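You operate a simulated robot arm through the tools that you are given. There is no shell and no other tool.

You run a simulated robot arm. Do the job below in one go: nothing can be reset, and whatever is moved stays where it is left.

Task
Heap the measuring box from the pan, then strike it level.
Fine: the pan on the bench top, the orange scoop, the teal bar; scoop and bar go back, the box stays in its tray. Set down upright: teal bar.

It is judged by the outcome, as a careful person would: the job done as asked, and still so three seconds after it is handed in. It fails if anything else is knocked over, pushed out of place, dropped, spilled or broken.

Robot
A 7-joint arm with a two-finger gripper, fixed in place. Base frame: the origin is at the foot of the arm, x ahead of it, y to its left, z up; the work surface is at about z = 800. Units: mm, degrees, N and s.
With the tool pointing down near the work surface it reaches from about 340 to 720 mm from the base axis. Its first joint turns from -66.0 to 66.0 degrees. Payload 2.45 kg.
The tool frame sits at the grasp point between the pads (the TCP): z along the fingers, y along the line on which they close. The tips reach 26 mm beyond it. The gripper opens to 96 mm. The gripper's body begins 69 mm behind the TCP.
Orientation is told as [roll, pitch, yaw] about the base's x, y, z axes, in that order, counted from this pose: with the fingers straight down and closing along the base's y, the tool's x points along the base's -x, its y along +y and its z along -z.

Tools
- The arm moves only by the tool servo_tool. Its argument "commands" is a list of rows, each a list of 7 numbers: the shift along the base's x, y, z in mm, then the turn, a rotation vector about the base's x, y, z in degrees, then the finger opening in mm, from 0 to 96. In form: [[tx, ty, tz, rx, ry, rz, claw], ...]. A call has 1 to 20 rows; each row shifts and turns the commanded pose from where the row before left it. Each row takes 0.2 s and may step no farther than 50 mm and 8.6 degrees from the row before; otherwise, or with a gripper value out of range, the whole call is refused. Where a pose cannot be reached the arm comes as near as it can. A force on the tool above 40 N (or 10 N above the force at the start of the call, whichever is more), or a blocked arm, ends the call early, and 0.2 s more pass. Each finger halts on what it meets, pressing with about 38 N; the grip force reading is that of the motor and also rises with nothing between the fingers. The clock runs only during rows and for 0.2 s after the last one: add rows that do not move to give the fingers time. The reply holds the time, the measured pose of the TCP, the force on the tool along the base axes, the opening and the grip force, in the units named above and with some noise, with the torque about the TCP (base axes, N m) and any sound that the robot's microphone picked up, and new pictures: "show" is both (left out), scene, wrist or none.
- Cameras (640 x 400 px; columns grow to the right, rows downward): "scene" is fixed at [176.8, -413.5, 1413.3]; the picture's right is [0.59, -0.81, 0.00], its down [-0.55, -0.40, -0.73] and it looks along [0.59, 0.43, -0.68] (base axes); focal length 214 px, centre (320, 200). "wrist" rides on the gripper at [82, 3, -98] in the tool frame; the picture's right is [-0.04, 1.00, 0.00], its down [-0.73, -0.03, -0.68] and it looks along [-0.68, -0.03, 0.73] (tool axes); focal length 256 px, centre (320, 200). There is no depth. A picture from a camera that has moved, and an enlarged one, comes with that camera's place and axes in the base frame and with its lens.
- inspect(camera, box): a new picture of the part [left, top, right, bottom] of that camera's present view, enlarged. The clock stands still meanwhile.
- job_done(): hands the job in; it is judged then, once.

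Nothing tells you positions but the pictures and the camera data. Unless the task says otherwise, let go and move clear before handing in.

The tools are called after "Emit:" as name(argument=value, ...) on one line, values as JSON. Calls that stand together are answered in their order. servo_tool: Moves the arm, as the interface text tells. Its arguments: {"type":"object","properties":{"commands":{"type":"array"},"show":{"type":"string","enum":["both","scene","wrist","none"]}},"required":["commands"]} The other tools are called the same way: inspect (camera, box) takes an enlarged picture of a part of a camera's view; job_done () hands the job in.

At the start:

```text
t: 0.0
eef_pos: [427.5, 58.4, 1245.5]
ee_rot: [0.0, 0.1, 0.0]
force: [0.3, 1.0, 0.3]
moment: [0.01, 0.01, -0.01]
grip_width: 95.9
gripper_force: 0.1
```

scene: 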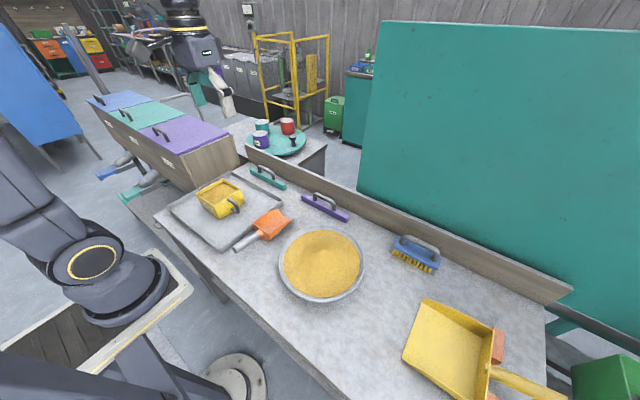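
wrist: 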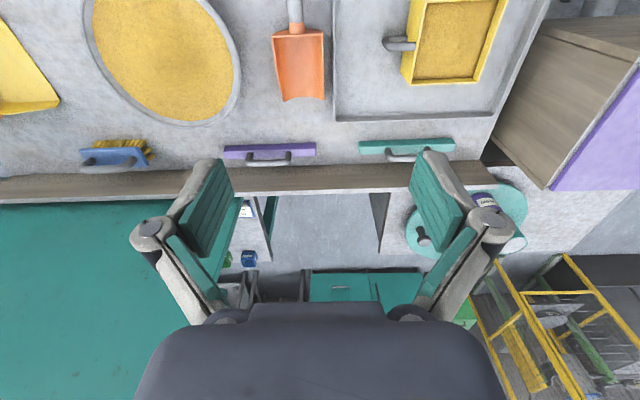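

I see a bench with a pan of yellow grain, an orange scoop, a yellow measuring box in a grey tray, and teal and purple bars near the back ledge. I'll look closer before moving.

Emit:
inspect(camera="scene", box=[150, 150, 310, 250])

Emit:
inspect(camera="scene", box=[260, 180, 460, 305])

Emit:
inspect(camera="wrist", box=[220, 0, 540, 200])

Emit:
inspect(camera="wrist", box=[0, 0, 320, 200])

```text
4.00 times, centred on (230, 200) of scene
camera zoom: at [176.8, -413.5, 1413.3], right [0.59, -0.81, 0.0], down [-0.55, -0.4, -0.73], along [0.59, 0.43, -0.68], focal length 858 px, centre (680, 200)
```

zoom: 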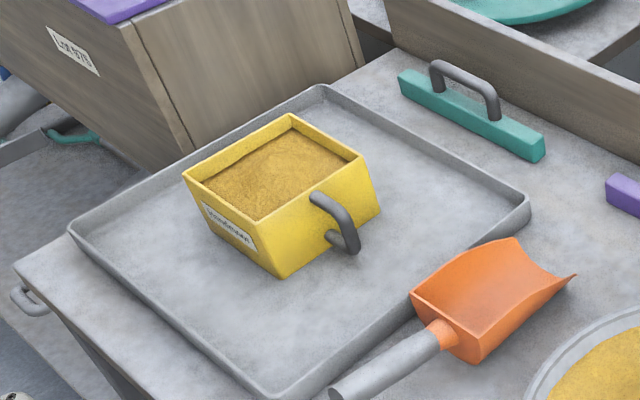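

```text
3.20 times, centred on (360, 242) of scene
camera zoom: at [176.8, -413.5, 1413.3], right [0.59, -0.81, 0.0], down [-0.55, -0.4, -0.73], along [0.59, 0.43, -0.68], focal length 686 px, centre (192, 64)
```

zoom: 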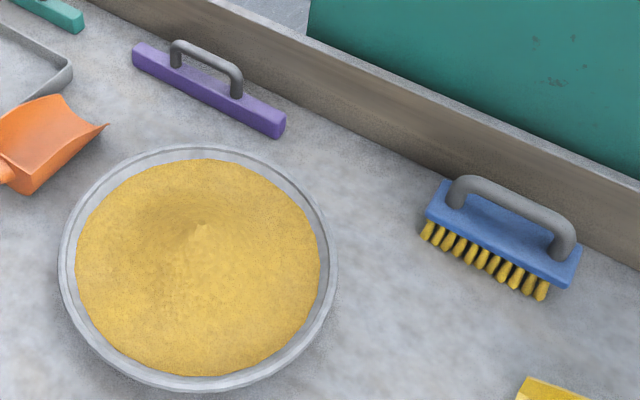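

```text
2.00 times, centred on (380, 100) of wrist
camera zoom: at [345.9, 61.2, 1344.0], right [0.04, 1.0, 0.0], down [0.73, -0.03, 0.68], along [0.68, -0.03, -0.73], focal length 512 px, centre (200, 400)
```

zoom: 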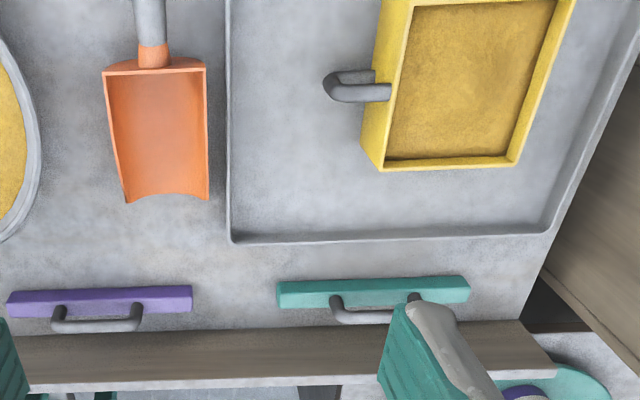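

```text
2.00 times, centred on (160, 100) of wrist
camera zoom: at [345.9, 61.2, 1344.0], right [0.04, 1.0, 0.0], down [0.73, -0.03, 0.68], along [0.68, -0.03, -0.73], focal length 512 px, centre (640, 400)
```

zoom: 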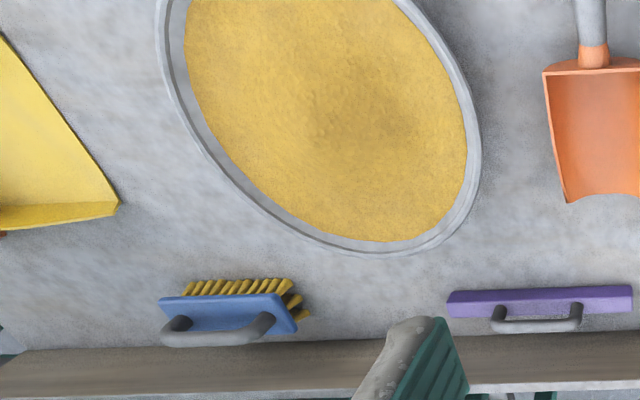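

The box at about (450, 266) already holds some grain. The scoop lies at about (330–560, 20), the pan is around (460, -215), and the teal bar is near (672, 250). I'll zoom in on each before moving.

Emit:
inspect(camera="scene", box=[225, 195, 305, 255])

Emit:
inspect(camera="scene", box=[185, 165, 265, 225])

Emit:
inspect(camera="scene", box=[235, 155, 305, 199])

Emit:
inspect(camera="scene", box=[80, 70, 290, 210])

Emit:
inspect(camera="scene", box=[265, 215, 380, 310])

```text
6.67 times, centred on (265, 225) of scene
camera zoom: at [176.8, -413.5, 1413.3], right [0.59, -0.81, 0.0], down [-0.55, -0.4, -0.73], along [0.59, 0.43, -0.68], focal length 1430 px, centre (687, 33)
```

zoom: 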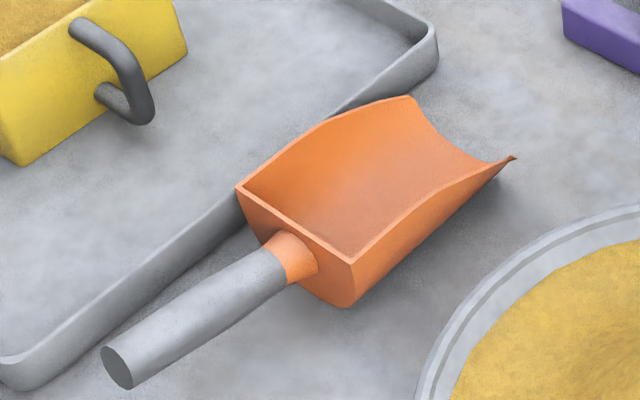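

```text
6.67 times, centred on (225, 195) of scene
camera zoom: at [176.8, -413.5, 1413.3], right [0.59, -0.81, 0.0], down [-0.55, -0.4, -0.73], along [0.59, 0.43, -0.68], focal length 1430 px, centre (953, 233)
```

zoom: 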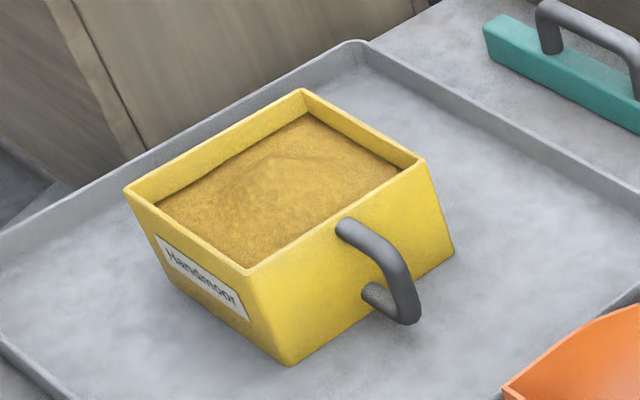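

```text
9.09 times, centred on (270, 177) of scene
camera zoom: at [176.8, -413.5, 1413.3], right [0.59, -0.81, 0.0], down [-0.55, -0.4, -0.73], along [0.59, 0.43, -0.68], focal length 1950 px, centre (774, 409)
```

zoom: 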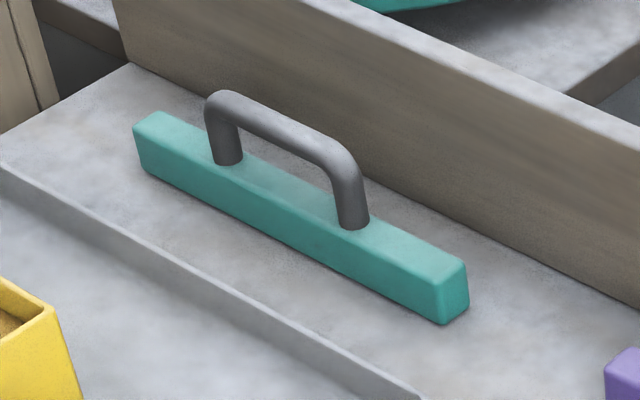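

```text
2.86 times, centred on (185, 140) of scene
camera zoom: at [176.8, -413.5, 1413.3], right [0.59, -0.81, 0.0], down [-0.55, -0.4, -0.73], along [0.59, 0.43, -0.68], focal length 613 px, centre (706, 371)
```

zoom: 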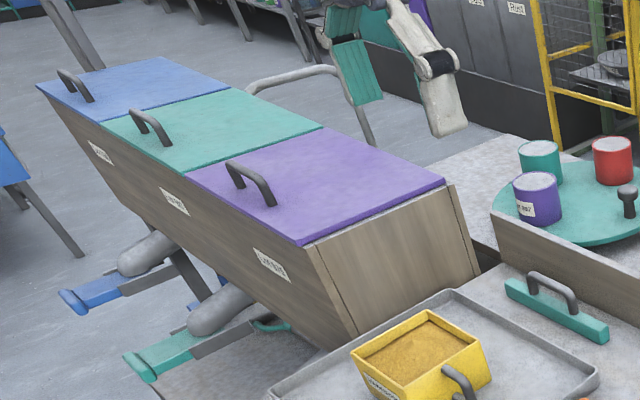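

```text
4.21 times, centred on (322, 262) of scene
camera zoom: at [176.8, -413.5, 1413.3], right [0.59, -0.81, 0.0], down [-0.55, -0.4, -0.73], along [0.59, 0.43, -0.68], focal length 903 px, centre (310, -63)
```

zoom: 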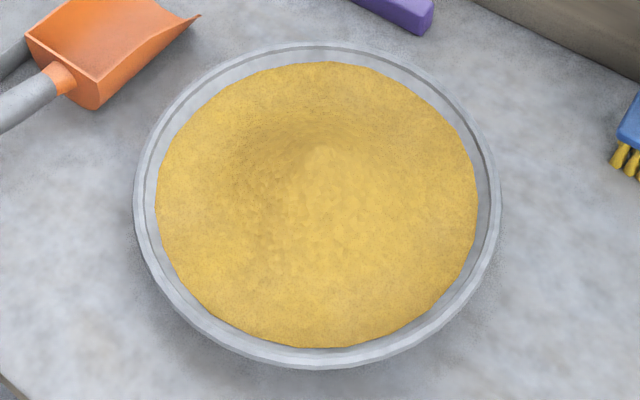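

The chest stands beside the bench past the tray, and the scoop's handle points toward the robot. I'll move the wrist camera over the scoop with the tool tilted so it looks more steeply down.

Emit:
servo_tool(commands=[[-10, -10, -20, 0, 8, 0, 96], [-10, -10, -20, 0, 8, 0, 96], [-10, -10, -20, 0, 8, 0, 96], [-10, -10, -20, 0, 0, 0, 96], [0, 0, 0, 0, 0, 0, 96]], show="both")

```text
t: 1.2
eef_pos: [388.1, 19.2, 1164.6]
ee_rot: [-0.1, 24.0, 0.0]
force: [0.5, -0.2, 1.3]
moment: [0.04, 0.02, -0.03]
grip_width: 95.9
gripper_force: 0.0
camera wrist: at [352.8, 21.6, 1288.1], right [0.04, 1.0, -0.02], down [0.95, -0.03, 0.32], along [0.32, -0.03, -0.95], focal length 256 px, centre (320, 200)
```

scene: 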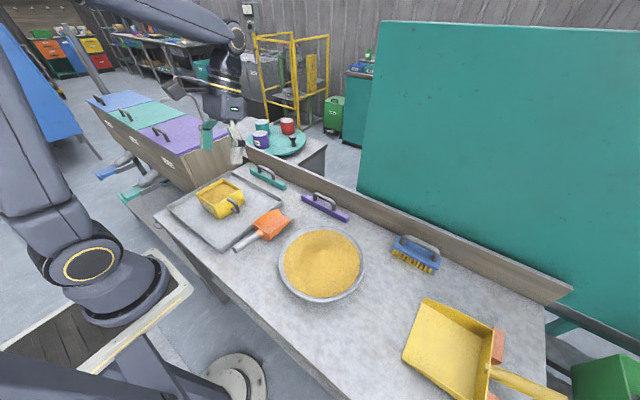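
wrist: 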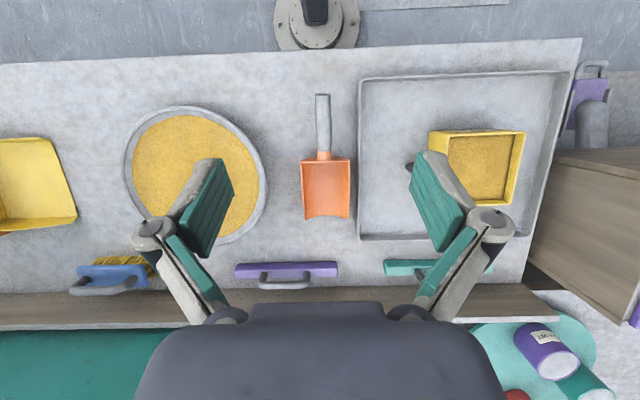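

Overhead view: the scoop handle runs along x at y≈17.5, from x≈325 (z≈857) down to x≈420 (z≈832). The pan is centred near (459, -213) with a radius of about 128, and the box rim is centred near (450, 267). I'll straighten the tool and hover over the handle.

Emit:
servo_tool(commands=[[0, 0, -40, 0, -8, 0, 70], [0, 0, -40, 0, -8, 0, 70], [0, -1, -40, 0, -8, 0, 70], [0, 0, -40, 0, 0, 0, 70], [0, 0, -40, 0, 0, 0, 70], [0, 0, 0, 0, 0, 0, 70]], show="both")

Emit:
inspect(camera="scene", box=[205, 165, 305, 255])

```text
t: 2.6
eef_pos: [389.7, 18.0, 965.6]
ee_rot: [-0.1, -0.1, 0.0]
force: [-0.6, -0.1, 0.2]
moment: [0.0, 0.01, 0.0]
grip_width: 69.9
gripper_force: 0.1
camera wrist: at [308.1, 20.8, 1063.1], right [0.04, 1.0, 0.0], down [0.73, -0.03, 0.68], along [0.68, -0.03, -0.73], focal length 256 px, centre (320, 200)
```

scene: 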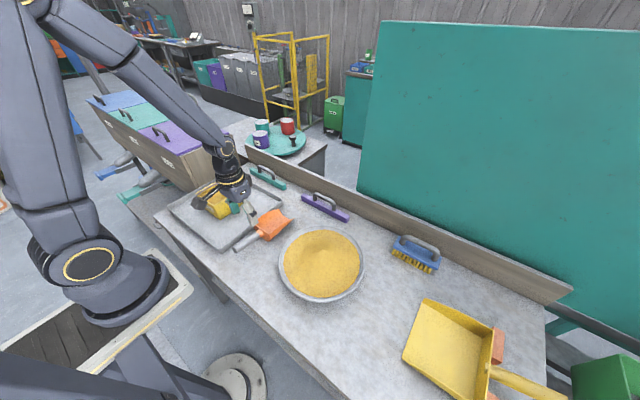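
wrist: 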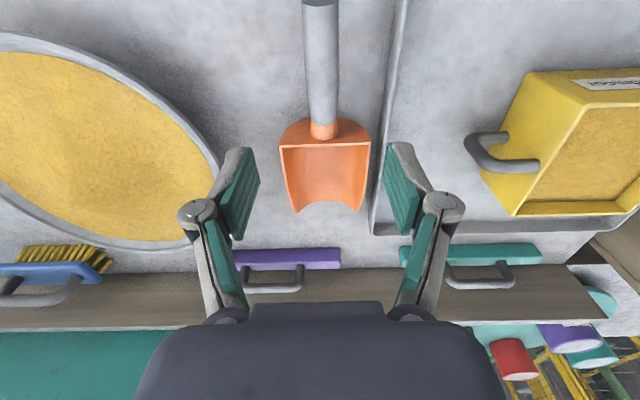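

```text
4.44 times, centred on (255, 210) of scene
camera zoom: at [176.8, -413.5, 1413.3], right [0.59, -0.81, 0.0], down [-0.55, -0.4, -0.73], along [0.59, 0.43, -0.68], focal length 953 px, centre (609, 156)
```

zoom: 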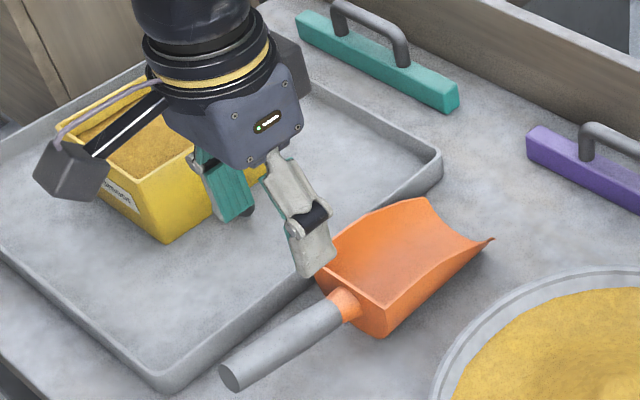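

The handle's centre is about y=18.5, in line with the gripper. I'll descend onto it at z≈842.

Emit:
servo_tool(commands=[[0, 0.5, -35, 0, 0, 0, 70], [0, 0, -35, 0, 0, 0, 70], [0, 0, -30, 0, 0, 0, 70], [0, 0, -15, 0, 0, 0, 70], [0, 0, -6, 0, 0, 0, 70], [0, 0, 0, 0, 0, 0, 70]], show="both")

Emit:
inspect(camera="scene", box=[205, 165, 305, 255])

```text
t: 4.0
eef_pos: [388.1, 18.4, 844.5]
ee_rot: [-0.1, 0.0, 0.1]
force: [-0.4, -0.3, -0.4]
moment: [-0.04, 0.04, -0.01]
grip_width: 70.0
gripper_force: 0.1
camera wrist: at [305.9, 20.8, 943.5], right [0.04, 1.0, 0.0], down [0.73, -0.03, 0.68], along [0.68, -0.03, -0.73], focal length 256 px, centre (320, 200)
```

scene: 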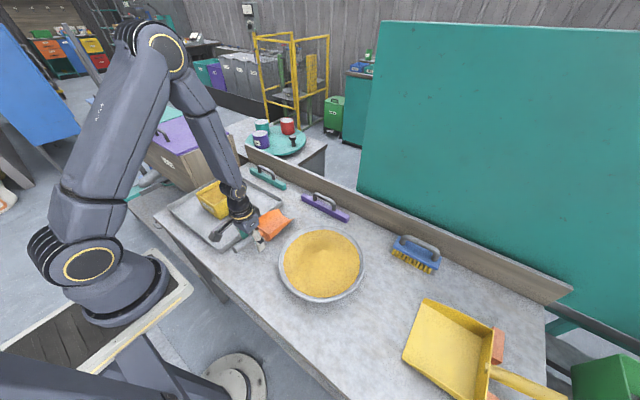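
wrist: 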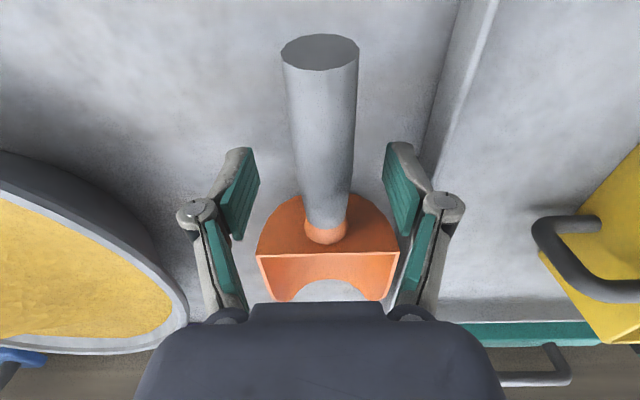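

```text
4.44 times, centred on (255, 210) of scene
camera zoom: at [176.8, -413.5, 1413.3], right [0.59, -0.81, 0.0], down [-0.55, -0.4, -0.73], along [0.59, 0.43, -0.68], focal length 953 px, centre (609, 156)
```

zoom: 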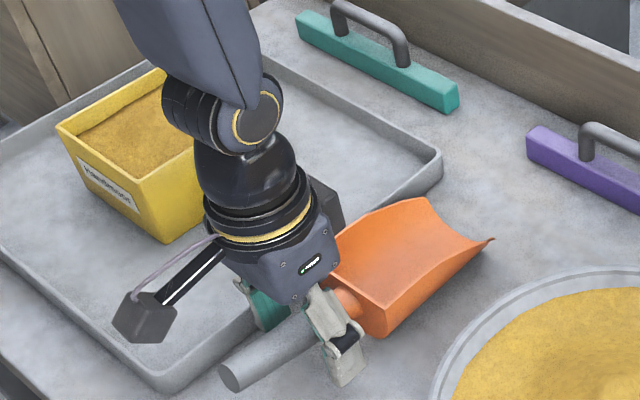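

The fingers straddle the handle just behind the ferrule. Closing the grip.

Emit:
servo_tool(commands=[[0, 0.7, -1, 0, 0, 0, 45], [0, 0, 0, 0, 0, 0, 30], [0, 0, 0, 0, 0, 0, 15], [0, 0, 0, 0, 0, 0, 10], [0, 0, 0, 0, 0, 0, 10], [0, 0, 0, 0, 0, 0, 10]], show="wrist")

```text
t: 5.4
eef_pos: [388.1, 17.5, 843.6]
ee_rot: [0.0, 0.0, -0.1]
force: [0.3, 0.3, -0.3]
moment: [0.04, -0.01, 0.1]
grip_width: 24.0
gripper_force: 37.9
camera wrist: at [305.8, 21.7, 942.5], right [0.04, 1.0, 0.0], down [0.73, -0.03, 0.68], along [0.68, -0.03, -0.73], focal length 256 px, centre (320, 200)
```

wrist: 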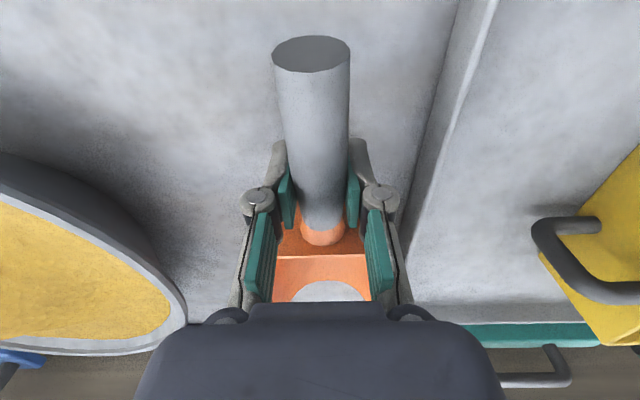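

The handle is gripped at a width of 24 mm with 38 N. Lifting straight up a little to check that it holds.

Emit:
servo_tool(commands=[[0, 0, 10, 0, 0, 0, 10], [0, 0, 20, 0, 0, 0, 10], [0, 0, 30, 0, 0, 0, 10], [0, 0, 40, 0, 0, 0, 10], [0, 0, 40, 0, 0, 0, 10], [0, 0, 0, 0, 0, 0, 10]], show="both")

Emit:
inspect(camera="scene", box=[195, 130, 315, 240])

```text
t: 6.8
eef_pos: [387.5, 17.6, 984.5]
ee_rot: [0.0, -0.1, 0.0]
force: [0.3, 0.2, -2.2]
moment: [0.01, 0.13, 0.01]
grip_width: 23.8
gripper_force: 38.1
camera wrist: at [305.5, 20.0, 1082.5], right [0.04, 1.0, 0.0], down [0.73, -0.03, 0.68], along [0.68, -0.03, -0.73], focal length 256 px, centre (320, 200)
```

scene: 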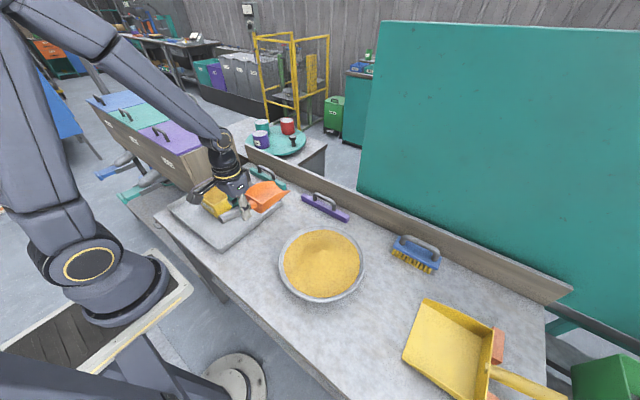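
wrist: 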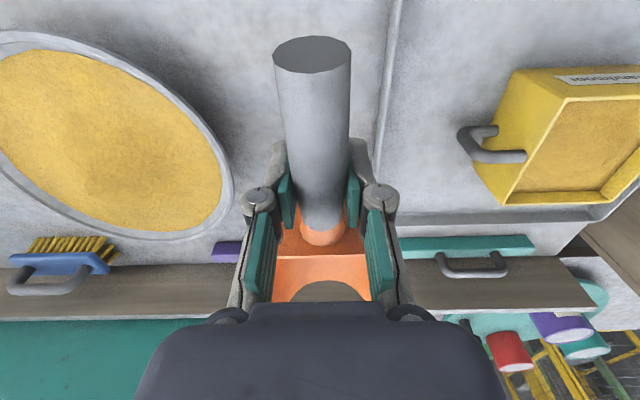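

```text
3.64 times, centred on (255, 185) of scene
camera zoom: at [176.8, -413.5, 1413.3], right [0.59, -0.81, 0.0], down [-0.55, -0.4, -0.73], along [0.59, 0.43, -0.68], focal length 780 px, centre (556, 254)
```

zoom: 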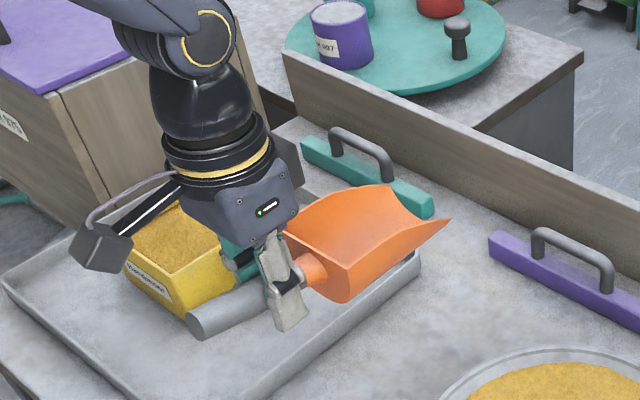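

The scoop is held firmly at about 2.2 N with no slip. Before scooping, I'll test the pouring tilt with the empty scoop, well above the box, to confirm the arm can reach it.

Emit:
servo_tool(commands=[[0, 30, 30, 0, 0, 0, 10], [0, 44, 30, 0, 0, 0, 10], [0, 44, 30, 0, 0, 0, 10], [0, 44, 30, 0, 0, 0, 10], [0, 44, 20, 0, 0, 0, 10], [8, 42, 10, 0, 0, 0, 10], [0, 0, 0, 0, 5, 0, 10], [0, 0, 0, 0, 8, 0, 10], [0, 0, 0, 0, 8, 0, 10], [0, 0, 0, 0, 8, 0, 10], [0, 0, 0, 0, 8, 0, 10], [0, 0, 0, 0, 8, 0, 10], [0, 0, 0, 0, 8, 0, 10], [0, 0, 0, 0, 7, 0, 10], [0, 0, 0, 0, 0, 0, 10]], show="both")

Emit:
inspect(camera="scene", box=[165, 80, 305, 220])

```text
refused: row 2 steps farther than a row can; nothing moved
```

```text
2.86 times, centred on (235, 150) of scene
camera zoom: at [176.8, -413.5, 1413.3], right [0.59, -0.81, 0.0], down [-0.55, -0.4, -0.73], along [0.59, 0.43, -0.68], focal length 613 px, centre (563, 343)
```

zoom: 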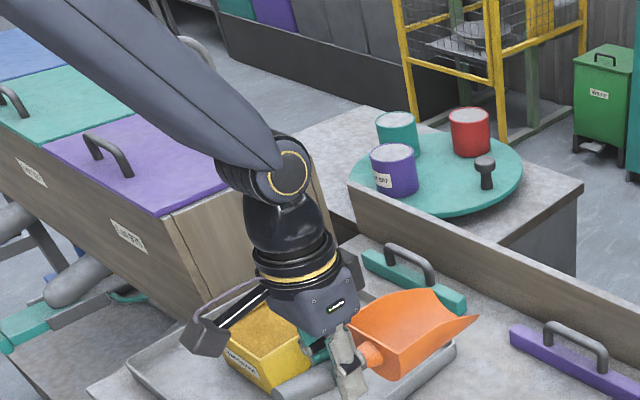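

That call was refused because a step was too large. I'll repeat the tilt test with smaller steps.

Emit:
servo_tool(commands=[[0, 30, 25, 0, 0, 0, 10], [0, 38, 25, 0, 0, 0, 10], [0, 38, 25, 0, 0, 0, 10], [0, 38, 25, 0, 0, 0, 10], [0, 38, 20, 0, 0, 0, 10], [0, 38, 10, 0, 0, 0, 10], [8, 28, 0, 0, 0, 0, 10], [0, 0, 0, 0, 5, 0, 10], [0, 0, 0, 0, 8, 0, 10], [0, 0, 0, 0, 8, 0, 10], [0, 0, 0, 0, 8, 0, 10], [0, 0, 0, 0, 8, 0, 10], [0, 0, 0, 0, 8, 0, 10], [0, 0, 0, 0, 8, 0, 10], [0, 0, 0, 0, 7, 0, 10], [0, 0, 0, 0, 0, 0, 10]], show="both")

Emit:
inspect(camera="scene", box=[165, 80, 305, 220])

```text
t: 10.2
eef_pos: [396.0, 266.7, 1114.3]
ee_rot: [0.2, 60.1, -0.1]
force: [0.1, 0.3, -1.3]
moment: [0.03, 0.05, 0.01]
grip_width: 23.9
gripper_force: 37.7
camera wrist: at [440.6, 269.5, 1233.8], right [0.02, 1.0, -0.03], down [0.95, -0.03, -0.3], along [-0.3, -0.03, -0.95], focal length 256 px, centre (320, 200)
```

scene: 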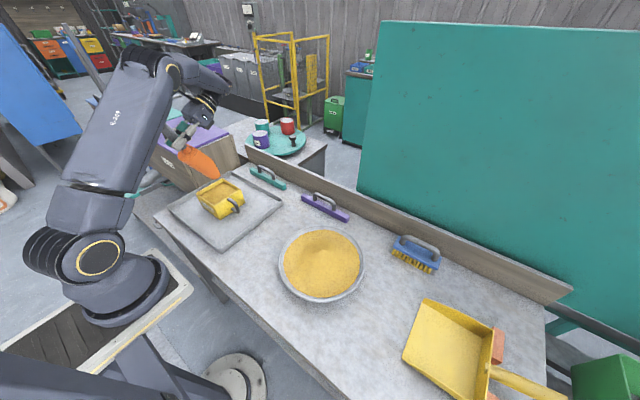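
wrist: 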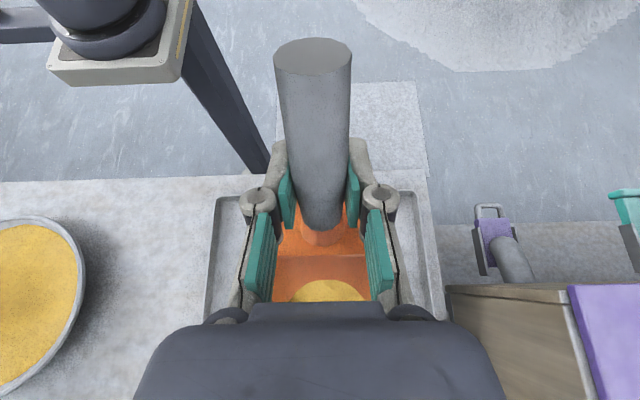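

```text
2.86 times, centred on (235, 150) of scene
camera zoom: at [176.9, -413.5, 1413.3], right [0.59, -0.81, 0.0], down [-0.55, -0.4, -0.73], along [0.59, 0.43, -0.68], focal length 613 px, centre (563, 343)
```

zoom: 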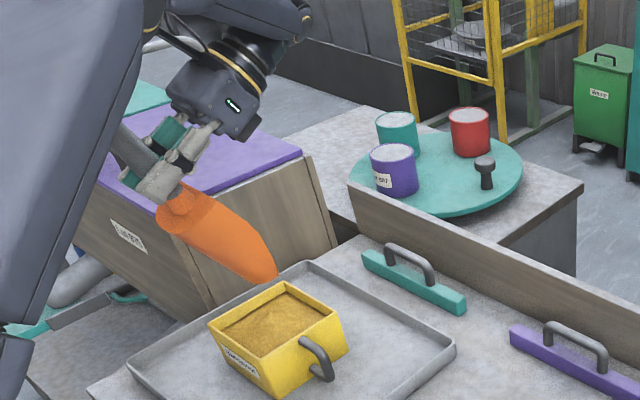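

The 60° pour tilt works over the box. The pan is very full, close to rim height, so I'll dig in and roll back carefully to avoid pushing grain over the rim. I'll straighten up and move to the near side of the pan.

Emit:
servo_tool(commands=[[-8, -30, 0, 0, -7.5, 0, 10], [-8, -40, 0, 0, -7.5, 0, 10], [-8, -40, -8, 0, -7.5, 0, 10], [-8, -41, -8, 0, -7.5, 0, 10], [-8, -41, -8, 0, -7.5, 0, 10], [-8, -41, -8, 0, -7.5, 0, 10], [-8, -41, -8, 0, -7.5, 0, 10], [-8, -41, -8, 0, -7.5, 0, 10], [-8, -41, -8, 0, 0, 0, 10], [-8, -41, -8, 0, 0, 0, 10], [-8, -41, -8, 0, 0, 0, 10], [-7, -41.6, -8, 0, 0, 0, 10], [0, 0, 0, 0, 0, 0, 10]], show="both")

Emit:
inspect(camera="scene", box=[240, 180, 400, 310])

```text
t: 13.0
eef_pos: [300.1, -215.7, 1031.4]
ee_rot: [0.0, 0.0, 0.1]
force: [0.4, -0.4, -1.0]
moment: [0.0, 0.13, 0.01]
grip_width: 24.2
gripper_force: 38.3
camera wrist: at [219.0, -212.2, 1130.2], right [0.04, 1.0, 0.0], down [0.73, -0.03, 0.68], along [0.68, -0.03, -0.73], focal length 256 px, centre (320, 200)
```

scene: 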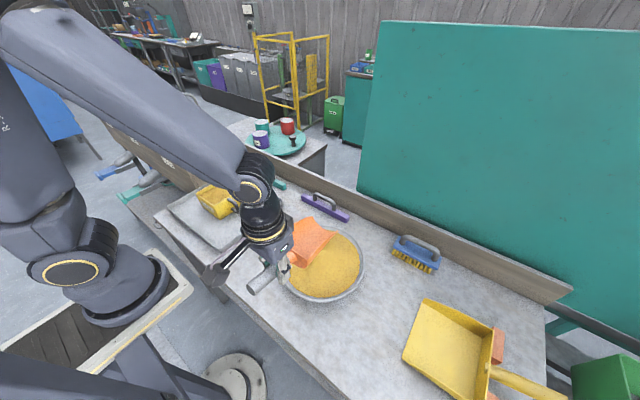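
wrist: 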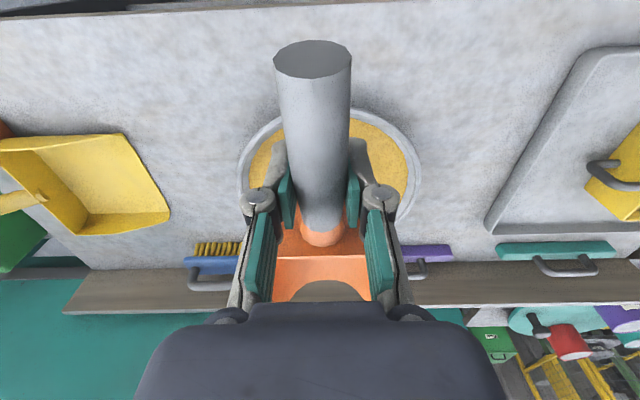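

```text
3.08 times, centred on (320, 245) of scene
camera zoom: at [176.8, -413.5, 1413.3], right [0.59, -0.81, 0.0], down [-0.55, -0.4, -0.73], along [0.59, 0.43, -0.68], focal length 660 px, centre (320, 62)
```

zoom: 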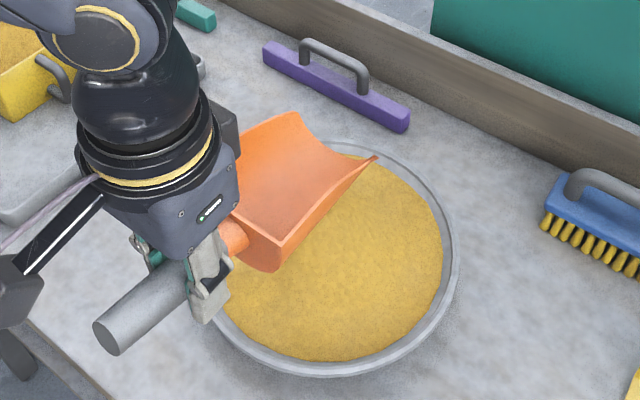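

The scoop is pointing over the pan. I'll tilt it tip-down 35° above the near-centre of the grain.

Emit:
servo_tool(commands=[[0, 0, -5, 0, 7, 0, 10], [0, 0.5, -7, 0, 7, 0, 10], [0, 0.5, -7, 0, 7, 0, 10], [0, 0.5, -7, 0, 7, 0, 10], [0, 0, -7.5, 0, 7, 0, 10], [0, 0, 0, 0, 0, 0, 10]], show="scene")

Emit:
inspect(camera="scene", box=[240, 180, 400, 310])

```text
t: 14.4
eef_pos: [301.2, -212.4, 1000.2]
ee_rot: [0.1, 35.2, 0.1]
force: [0.1, -0.3, -1.7]
moment: [-0.01, 0.06, -0.03]
grip_width: 23.6
gripper_force: 38.0
```

scene: 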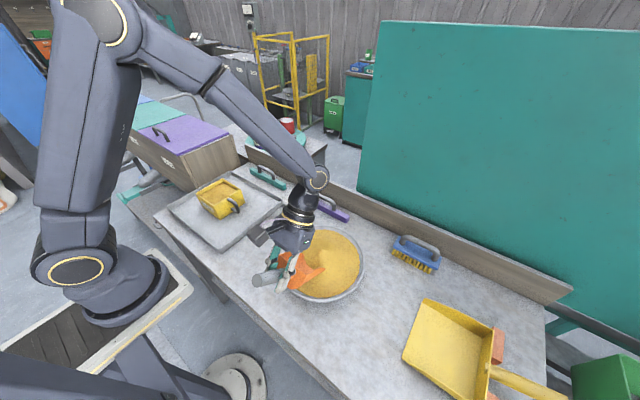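

```text
3.08 times, centred on (320, 245) of scene
camera zoom: at [176.9, -413.5, 1413.3], right [0.59, -0.81, 0.0], down [-0.55, -0.4, -0.73], along [0.59, 0.43, -0.68], focal length 660 px, centre (320, 62)
```

zoom: 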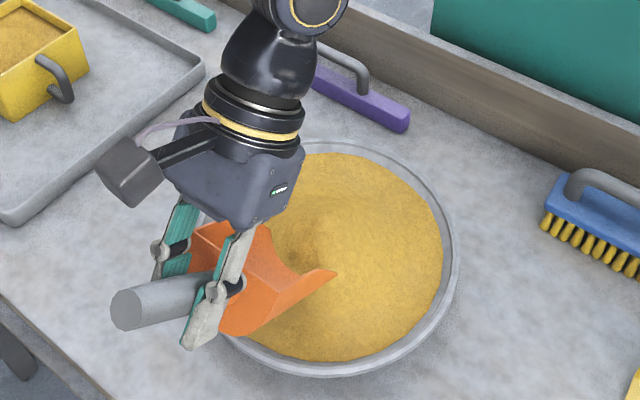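

The tip hovers above the grain, left of pan centre. I'll dig in along the blade direction slowly.

Emit:
servo_tool(commands=[[4, 0, -12, 0, 0, 0, 10], [6, 0, -12, 0, 0, 0, 10], [9, 0, -6.5, 0, 0, 0, 10], [9, 0, -6.5, 0, 0, 0, 10], [9, 0, -6.5, 0, 0, 0, 10], [0, 0, 0, 0, 0, 0, 10]], show="scene")

Emit:
inspect(camera="scene", box=[240, 180, 400, 310])

```text
t: 15.8
eef_pos: [338.0, -211.5, 955.7]
ee_rot: [0.0, 35.0, 0.0]
force: [-0.2, -0.9, -2.2]
moment: [0.03, 0.13, 0.02]
grip_width: 24.1
gripper_force: 38.0
```

scene: 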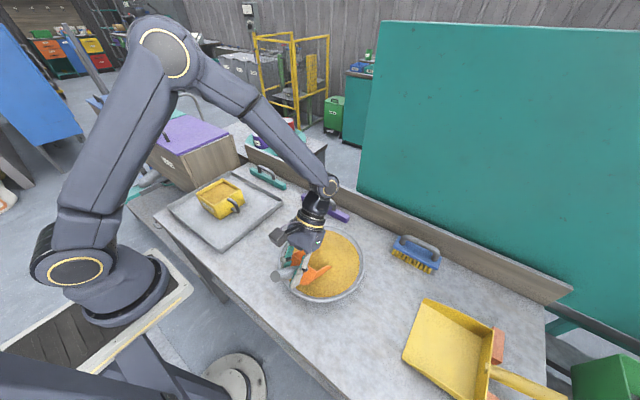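

```text
3.08 times, centred on (320, 245) of scene
camera zoom: at [176.9, -413.5, 1413.3], right [0.59, -0.81, 0.0], down [-0.55, -0.4, -0.73], along [0.59, 0.43, -0.68], focal length 660 px, centre (320, 62)
```

zoom: 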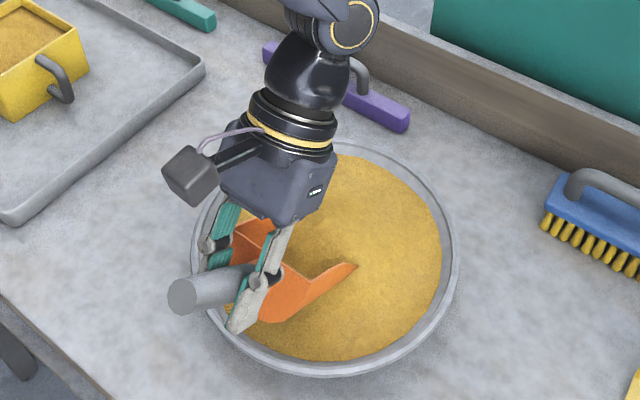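

The tip is just touching the surface. Continuing the dig, then rolling the scoop flatter while it moves forward at depth.

Emit:
servo_tool(commands=[[9, 0, -7, 0, 0, 0, 10], [9, 0, -7, 0, 0, 0, 10], [9.5, 0, -7.5, 0, 0, 0, 10], [0, 0, -8, 0, -4, 0, 10], [-0.5, 0, -8.3, 0, -4, 0, 10], [0.7, 0, -8.5, 0, -4, 0, 10], [1, 0, -8.6, 0, -4, 0, 10], [0, 0, 0, 0, 0, 0, 10]], show="scene")

Emit:
inspect(camera="scene", box=[240, 180, 400, 310])

```text
t: 17.6
eef_pos: [365.8, -211.4, 902.4]
ee_rot: [-0.1, 18.8, 0.0]
force: [-1.1, -0.5, -4.4]
moment: [-0.02, 0.3, -0.01]
grip_width: 24.0
gripper_force: 37.7
```

scene: 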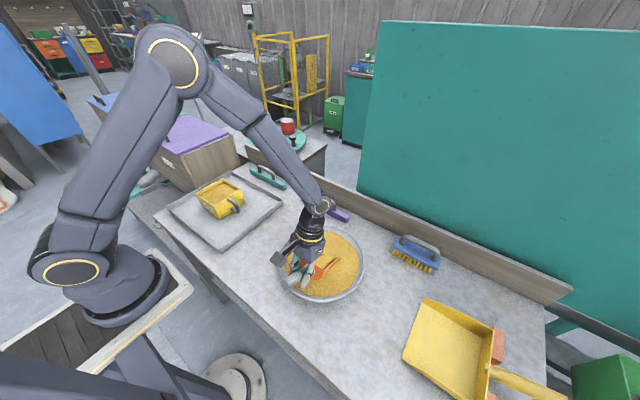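

```text
3.08 times, centred on (320, 245) of scene
camera zoom: at [176.9, -413.5, 1413.3], right [0.59, -0.81, 0.0], down [-0.55, -0.4, -0.73], along [0.59, 0.43, -0.68], focal length 660 px, centre (320, 62)
```

zoom: 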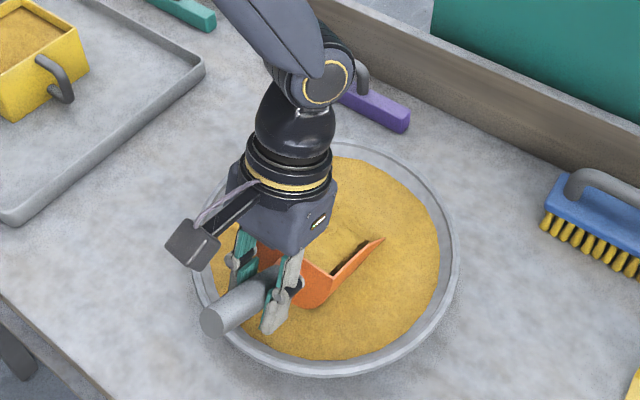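

Grain is going into the scoop: the reading rose by about 2.4 N with no spill over the rim. I'll level off, curl the tip up and lift out gently.

Emit:
servo_tool(commands=[[5, 0, -7, 0, -3.5, 0, 10], [5, 0, -6.3, 0, -3.5, 0, 10], [2, 0, -2, 0, -4, 0, 10], [0, 0, 0, 0, -4, 0, 10], [-1, 0, 3, 0, -4, 0, 10], [-1, 0, 5, 0, -4, 0, 10], [-1, 0, 6, 0, -3, 0, 10], [-1, 0, 8, 0, -3, 0, 10], [0, 0, 12, 0, 0, 0, 10], [0, 0, 0, 0, 0, 0, 10]], show="both")

Emit:
inspect(camera="scene", box=[240, 180, 400, 310])

```text
t: 19.8
eef_pos: [374.0, -212.7, 919.4]
ee_rot: [0.0, -10.0, 0.0]
force: [-0.4, 0.0, -4.9]
moment: [-0.03, 0.37, 0.0]
grip_width: 24.6
gripper_force: 37.8
camera wrist: at [277.1, -208.5, 1002.9], right [0.04, 1.0, 0.01], down [0.6, -0.03, 0.8], along [0.8, -0.03, -0.6], focal length 256 px, centre (320, 200)
```

scene: 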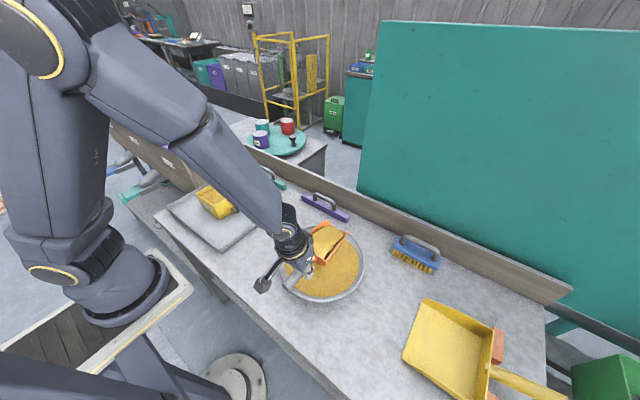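
wrist: 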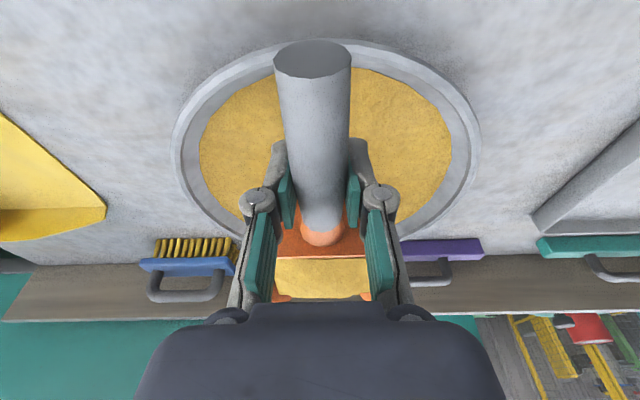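

```text
3.08 times, centred on (320, 245) of scene
camera zoom: at [176.9, -413.5, 1413.3], right [0.59, -0.81, 0.0], down [-0.55, -0.4, -0.73], along [0.59, 0.43, -0.68], focal length 660 px, centre (320, 62)
```

zoom: 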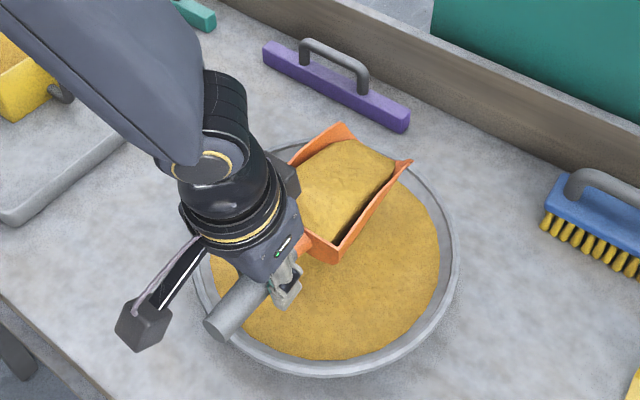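

The scoop holds a good load (about 2.7 N of grain) and the pan is clean around it. I'll raise it and carry it smoothly to the box.

Emit:
servo_tool(commands=[[0, 0, 12, 0, 0, 0, 10], [-2, 0, 18, 0, 0, 0, 10], [-2, 4, 22, 0, 0, 0, 10], [-2, 8, 24, 0, 0, 0, 10], [-2, 14, 20, 0, 0, 0, 10], [-2, 20, 14, 0, 0, 0, 10], [-2, 26, 8, 0, 0, 0, 10], [-2, 30, 2, 0, 0, 0, 10], [-2, 32, 0, 0, 0, 0, 10], [-2, 32, 0, 0, 0, 0, 10], [-2, 32, 0, 0, 0, 0, 10], [-2, 32, 0, 0, 0, 0, 10], [-2, 32, 0, 0, 0, 0, 10], [-2, 32, 0, 0, 0, 0, 10], [-2, 32, 0, 0, 0, 0, 10], [-2, 32, 0, 0, 0, 0, 10], [-2, 32, 0, 0, 0, 0, 10], [-2, 30, 0, 0, 0, 0, 10], [-2, 26, 0, 0, 0, 0, 10], [-2, 20, 0, 0, 0, 0, 10]], show="scene")

Emit:
inspect(camera="scene", box=[160, 110, 310, 220])

```text
t: 24.0
eef_pos: [334.4, 253.5, 1041.0]
ee_rot: [0.0, -10.0, 0.0]
force: [0.1, 0.3, -5.5]
moment: [0.01, 0.32, 0.0]
grip_width: 24.4
gripper_force: 38.3
```

scene: 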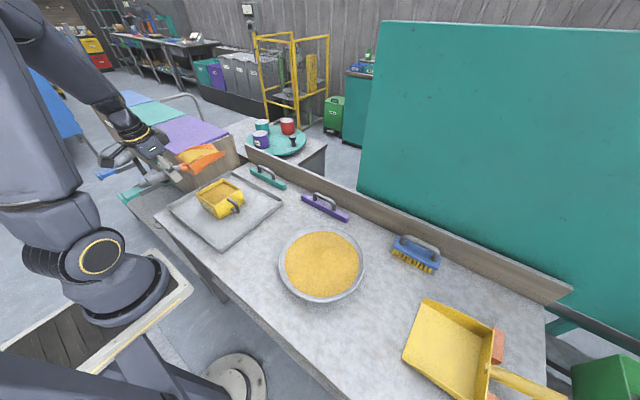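

```text
3.64 times, centred on (235, 165) of scene
camera zoom: at [176.9, -413.4, 1413.3], right [0.59, -0.81, 0.0], down [-0.55, -0.4, -0.73], along [0.59, 0.43, -0.68], focal length 780 px, centre (629, 327)
```

zoom: 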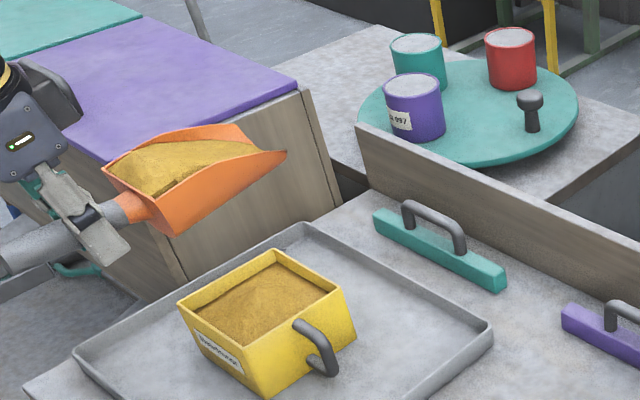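

The load reached the box intact and the pan area is clean. I'll bring the tip low over the box and start tilting.

Emit:
servo_tool(commands=[[-5, 6, -5, 0, 4, 0, 10], [-7, 5.5, -9, 0, 6, 0, 10], [-8, 0, -11, 0, 7, 0, 10], [-8, 0, -11, 0, 7, 0, 10], [0, 0, 0, 0, 6, 0, 10], [0, 0, 0, 0, 0, 0, 10]], show="none")

Emit:
inspect(camera="scene", box=[160, 110, 310, 220])

```text
t: 25.4
eef_pos: [306.7, 265.1, 1004.1]
ee_rot: [0.0, 20.0, 0.1]
force: [0.9, -0.1, -3.2]
moment: [-0.03, 0.18, 0.01]
grip_width: 24.2
gripper_force: 37.8
```

```text
3.64 times, centred on (235, 165) of scene
camera zoom: at [176.9, -413.4, 1413.3], right [0.59, -0.81, 0.0], down [-0.55, -0.4, -0.73], along [0.59, 0.43, -0.68], focal length 780 px, centre (629, 327)
```

zoom: 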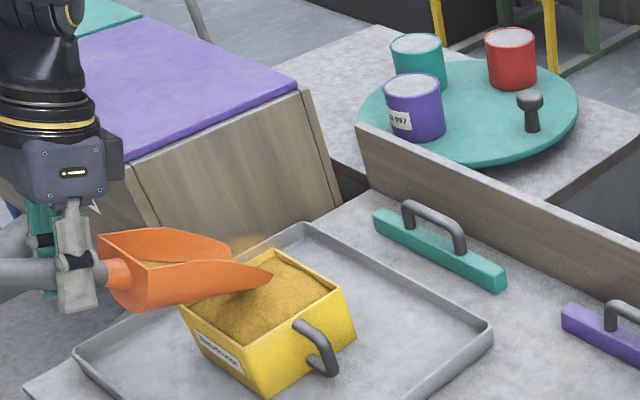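

Grain has already started flowing: about two thirds has left the scoop at 20°. I'll hold still and look at where it landed.

Emit:
servo_tool(commands=[[0, 0, 0, 0, 0, 0, 10], [0, 0, 0, 0, 0, 0, 10]], show="wrist")

Emit:
inspect(camera="scene", box=[180, 150, 270, 225])

```text
t: 26.0
eef_pos: [307.2, 265.6, 1004.6]
ee_rot: [0.0, 20.0, 0.0]
force: [0.3, -0.4, -2.2]
moment: [-0.03, 0.2, -0.02]
grip_width: 24.4
gripper_force: 37.8
camera wrist: at [264.4, 268.7, 1124.9], right [0.04, 1.0, -0.01], down [0.92, -0.03, 0.39], along [0.39, -0.03, -0.92], focal length 256 px, centre (320, 200)
```

wrist: 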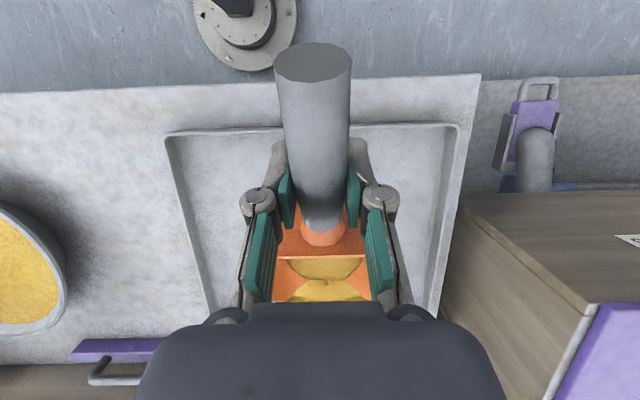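

```text
5.33 times, centred on (225, 188) of scene
camera zoom: at [176.9, -413.4, 1413.3], right [0.59, -0.81, 0.0], down [-0.55, -0.4, -0.73], along [0.59, 0.43, -0.68], focal length 1144 px, centre (827, 267)
```

zoom: 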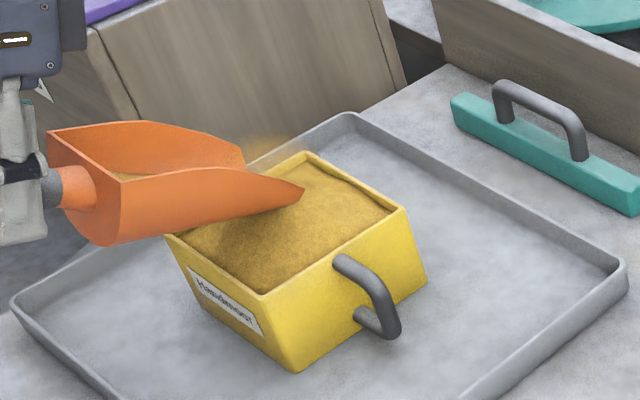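

Emit:
servo_tool(commands=[[0, 0, 0, 0, 0, 0, 10], [0, 0, 0, 0, 0, 0, 10], [0, 0, 0, 0, 0, 0, 10]], show="none")

Emit:
inspect(camera="scene", box=[180, 150, 270, 225])

```text
t: 26.8
eef_pos: [308.2, 266.1, 1005.2]
ee_rot: [0.1, 20.1, -0.1]
force: [0.2, 0.2, -3.7]
moment: [0.0, 0.19, -0.01]
grip_width: 24.2
gripper_force: 37.7
```

```text
5.33 times, centred on (225, 188) of scene
camera zoom: at [176.9, -413.4, 1413.3], right [0.59, -0.81, 0.0], down [-0.55, -0.4, -0.73], along [0.59, 0.43, -0.68], focal length 1144 px, centre (827, 267)
```

zoom: 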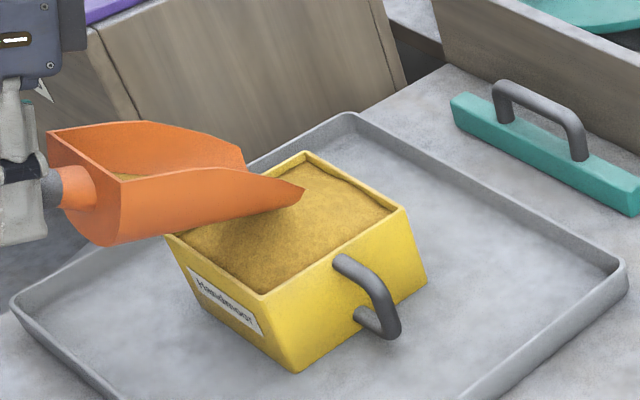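

Most of the first pour has settled and nothing has spilled into the tray. I'll tilt further, gradually, to add more.

Emit:
servo_tool(commands=[[1, 0, 6, 0, 4, 0, 10], [1, 0, 6, 0, 4, 0, 10], [0, 0, 0, 0, 0, 0, 10], [0, 0, 0, 0, 0, 0, 10]], show="none")

Emit:
inspect(camera="scene", box=[180, 150, 270, 225])

```text
t: 27.8
eef_pos: [308.6, 268.0, 1016.2]
ee_rot: [-0.1, 28.0, -0.1]
force: [0.3, 0.1, -2.1]
moment: [0.01, 0.11, -0.04]
grip_width: 24.0
gripper_force: 38.1
```

```text
5.33 times, centred on (225, 188) of scene
camera zoom: at [176.9, -413.5, 1413.3], right [0.59, -0.81, 0.0], down [-0.55, -0.4, -0.73], along [0.59, 0.43, -0.68], focal length 1144 px, centre (827, 267)
```

zoom: 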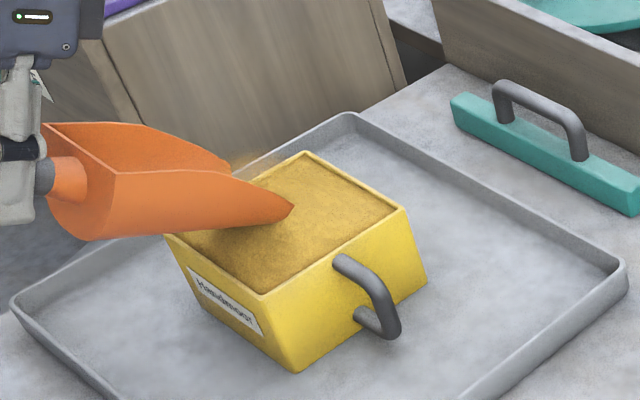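

Emit:
servo_tool(commands=[[11, 0, 8, 0, 4, 0, 10], [11, 0, 9, 0, 4, 0, 10], [0, 0, 0, 0, 0, 0, 10], [0, 0, 0, 0, 0, 0, 10], [0, 0, 0, 0, 0, 0, 10]], show="none")

Emit:
inspect(camera="scene", box=[180, 150, 270, 225])

```text
t: 29.0
eef_pos: [332.3, 265.9, 1033.3]
ee_rot: [0.0, 36.1, 0.0]
force: [-0.3, -0.2, -1.8]
moment: [0.0, 0.12, -0.01]
grip_width: 24.0
gripper_force: 38.1
```

```text
5.33 times, centred on (225, 188) of scene
camera zoom: at [176.9, -413.5, 1413.3], right [0.59, -0.81, 0.0], down [-0.55, -0.4, -0.73], along [0.59, 0.43, -0.68], focal length 1144 px, centre (827, 267)
```

zoom: 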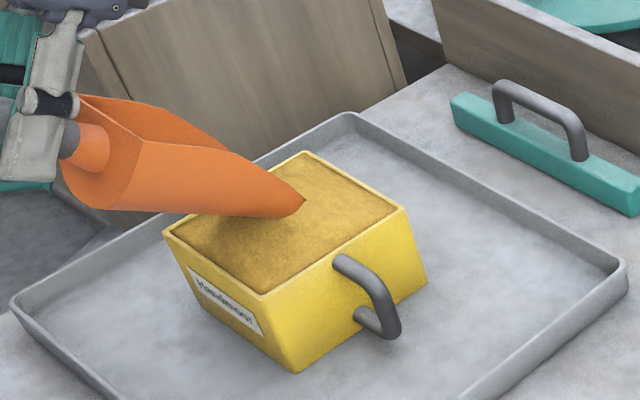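

Emit:
servo_tool(commands=[[10, 0, 6, 0, 3.5, 0, 10], [11, 0, 6, 0, 3.5, 0, 10], [11, 0, 6, 0, 3.5, 0, 10], [10, 0, 4, 0, 3.5, 0, 10], [0, 0, 0, 0, 0, 0, 10], [0, 0, 0, 0, 0, 0, 10]], show="wrist")

Emit:
inspect(camera="scene", box=[180, 150, 270, 225])

```text
t: 30.4
eef_pos: [373.8, 266.3, 1055.9]
ee_rot: [0.0, 50.0, 0.0]
force: [-0.2, 0.1, -2.3]
moment: [0.0, 0.08, 0.05]
grip_width: 23.9
gripper_force: 38.4
camera wrist: at [396.9, 269.0, 1181.8], right [0.03, 1.0, -0.03], down [0.99, -0.03, -0.13], along [-0.13, -0.03, -0.99], focal length 256 px, centre (320, 200)
```

wrist: 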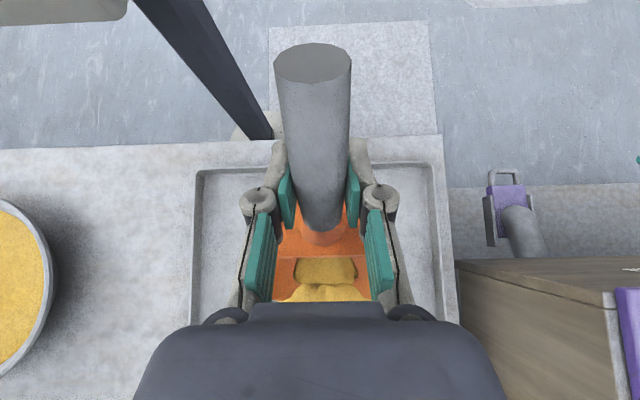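

```text
5.33 times, centred on (225, 188) of scene
camera zoom: at [176.9, -413.5, 1413.3], right [0.59, -0.81, 0.0], down [-0.55, -0.4, -0.73], along [0.59, 0.43, -0.68], focal length 1144 px, centre (827, 267)
```

zoom: 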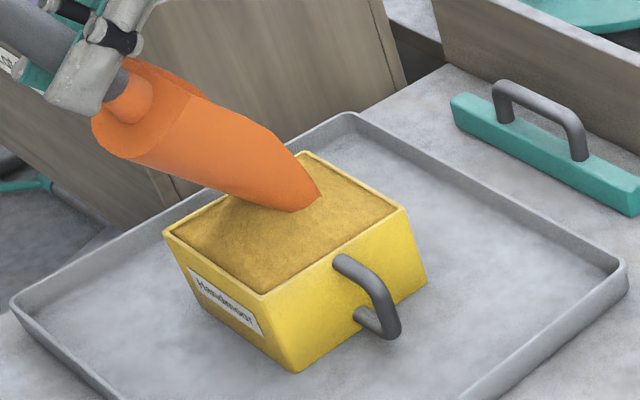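

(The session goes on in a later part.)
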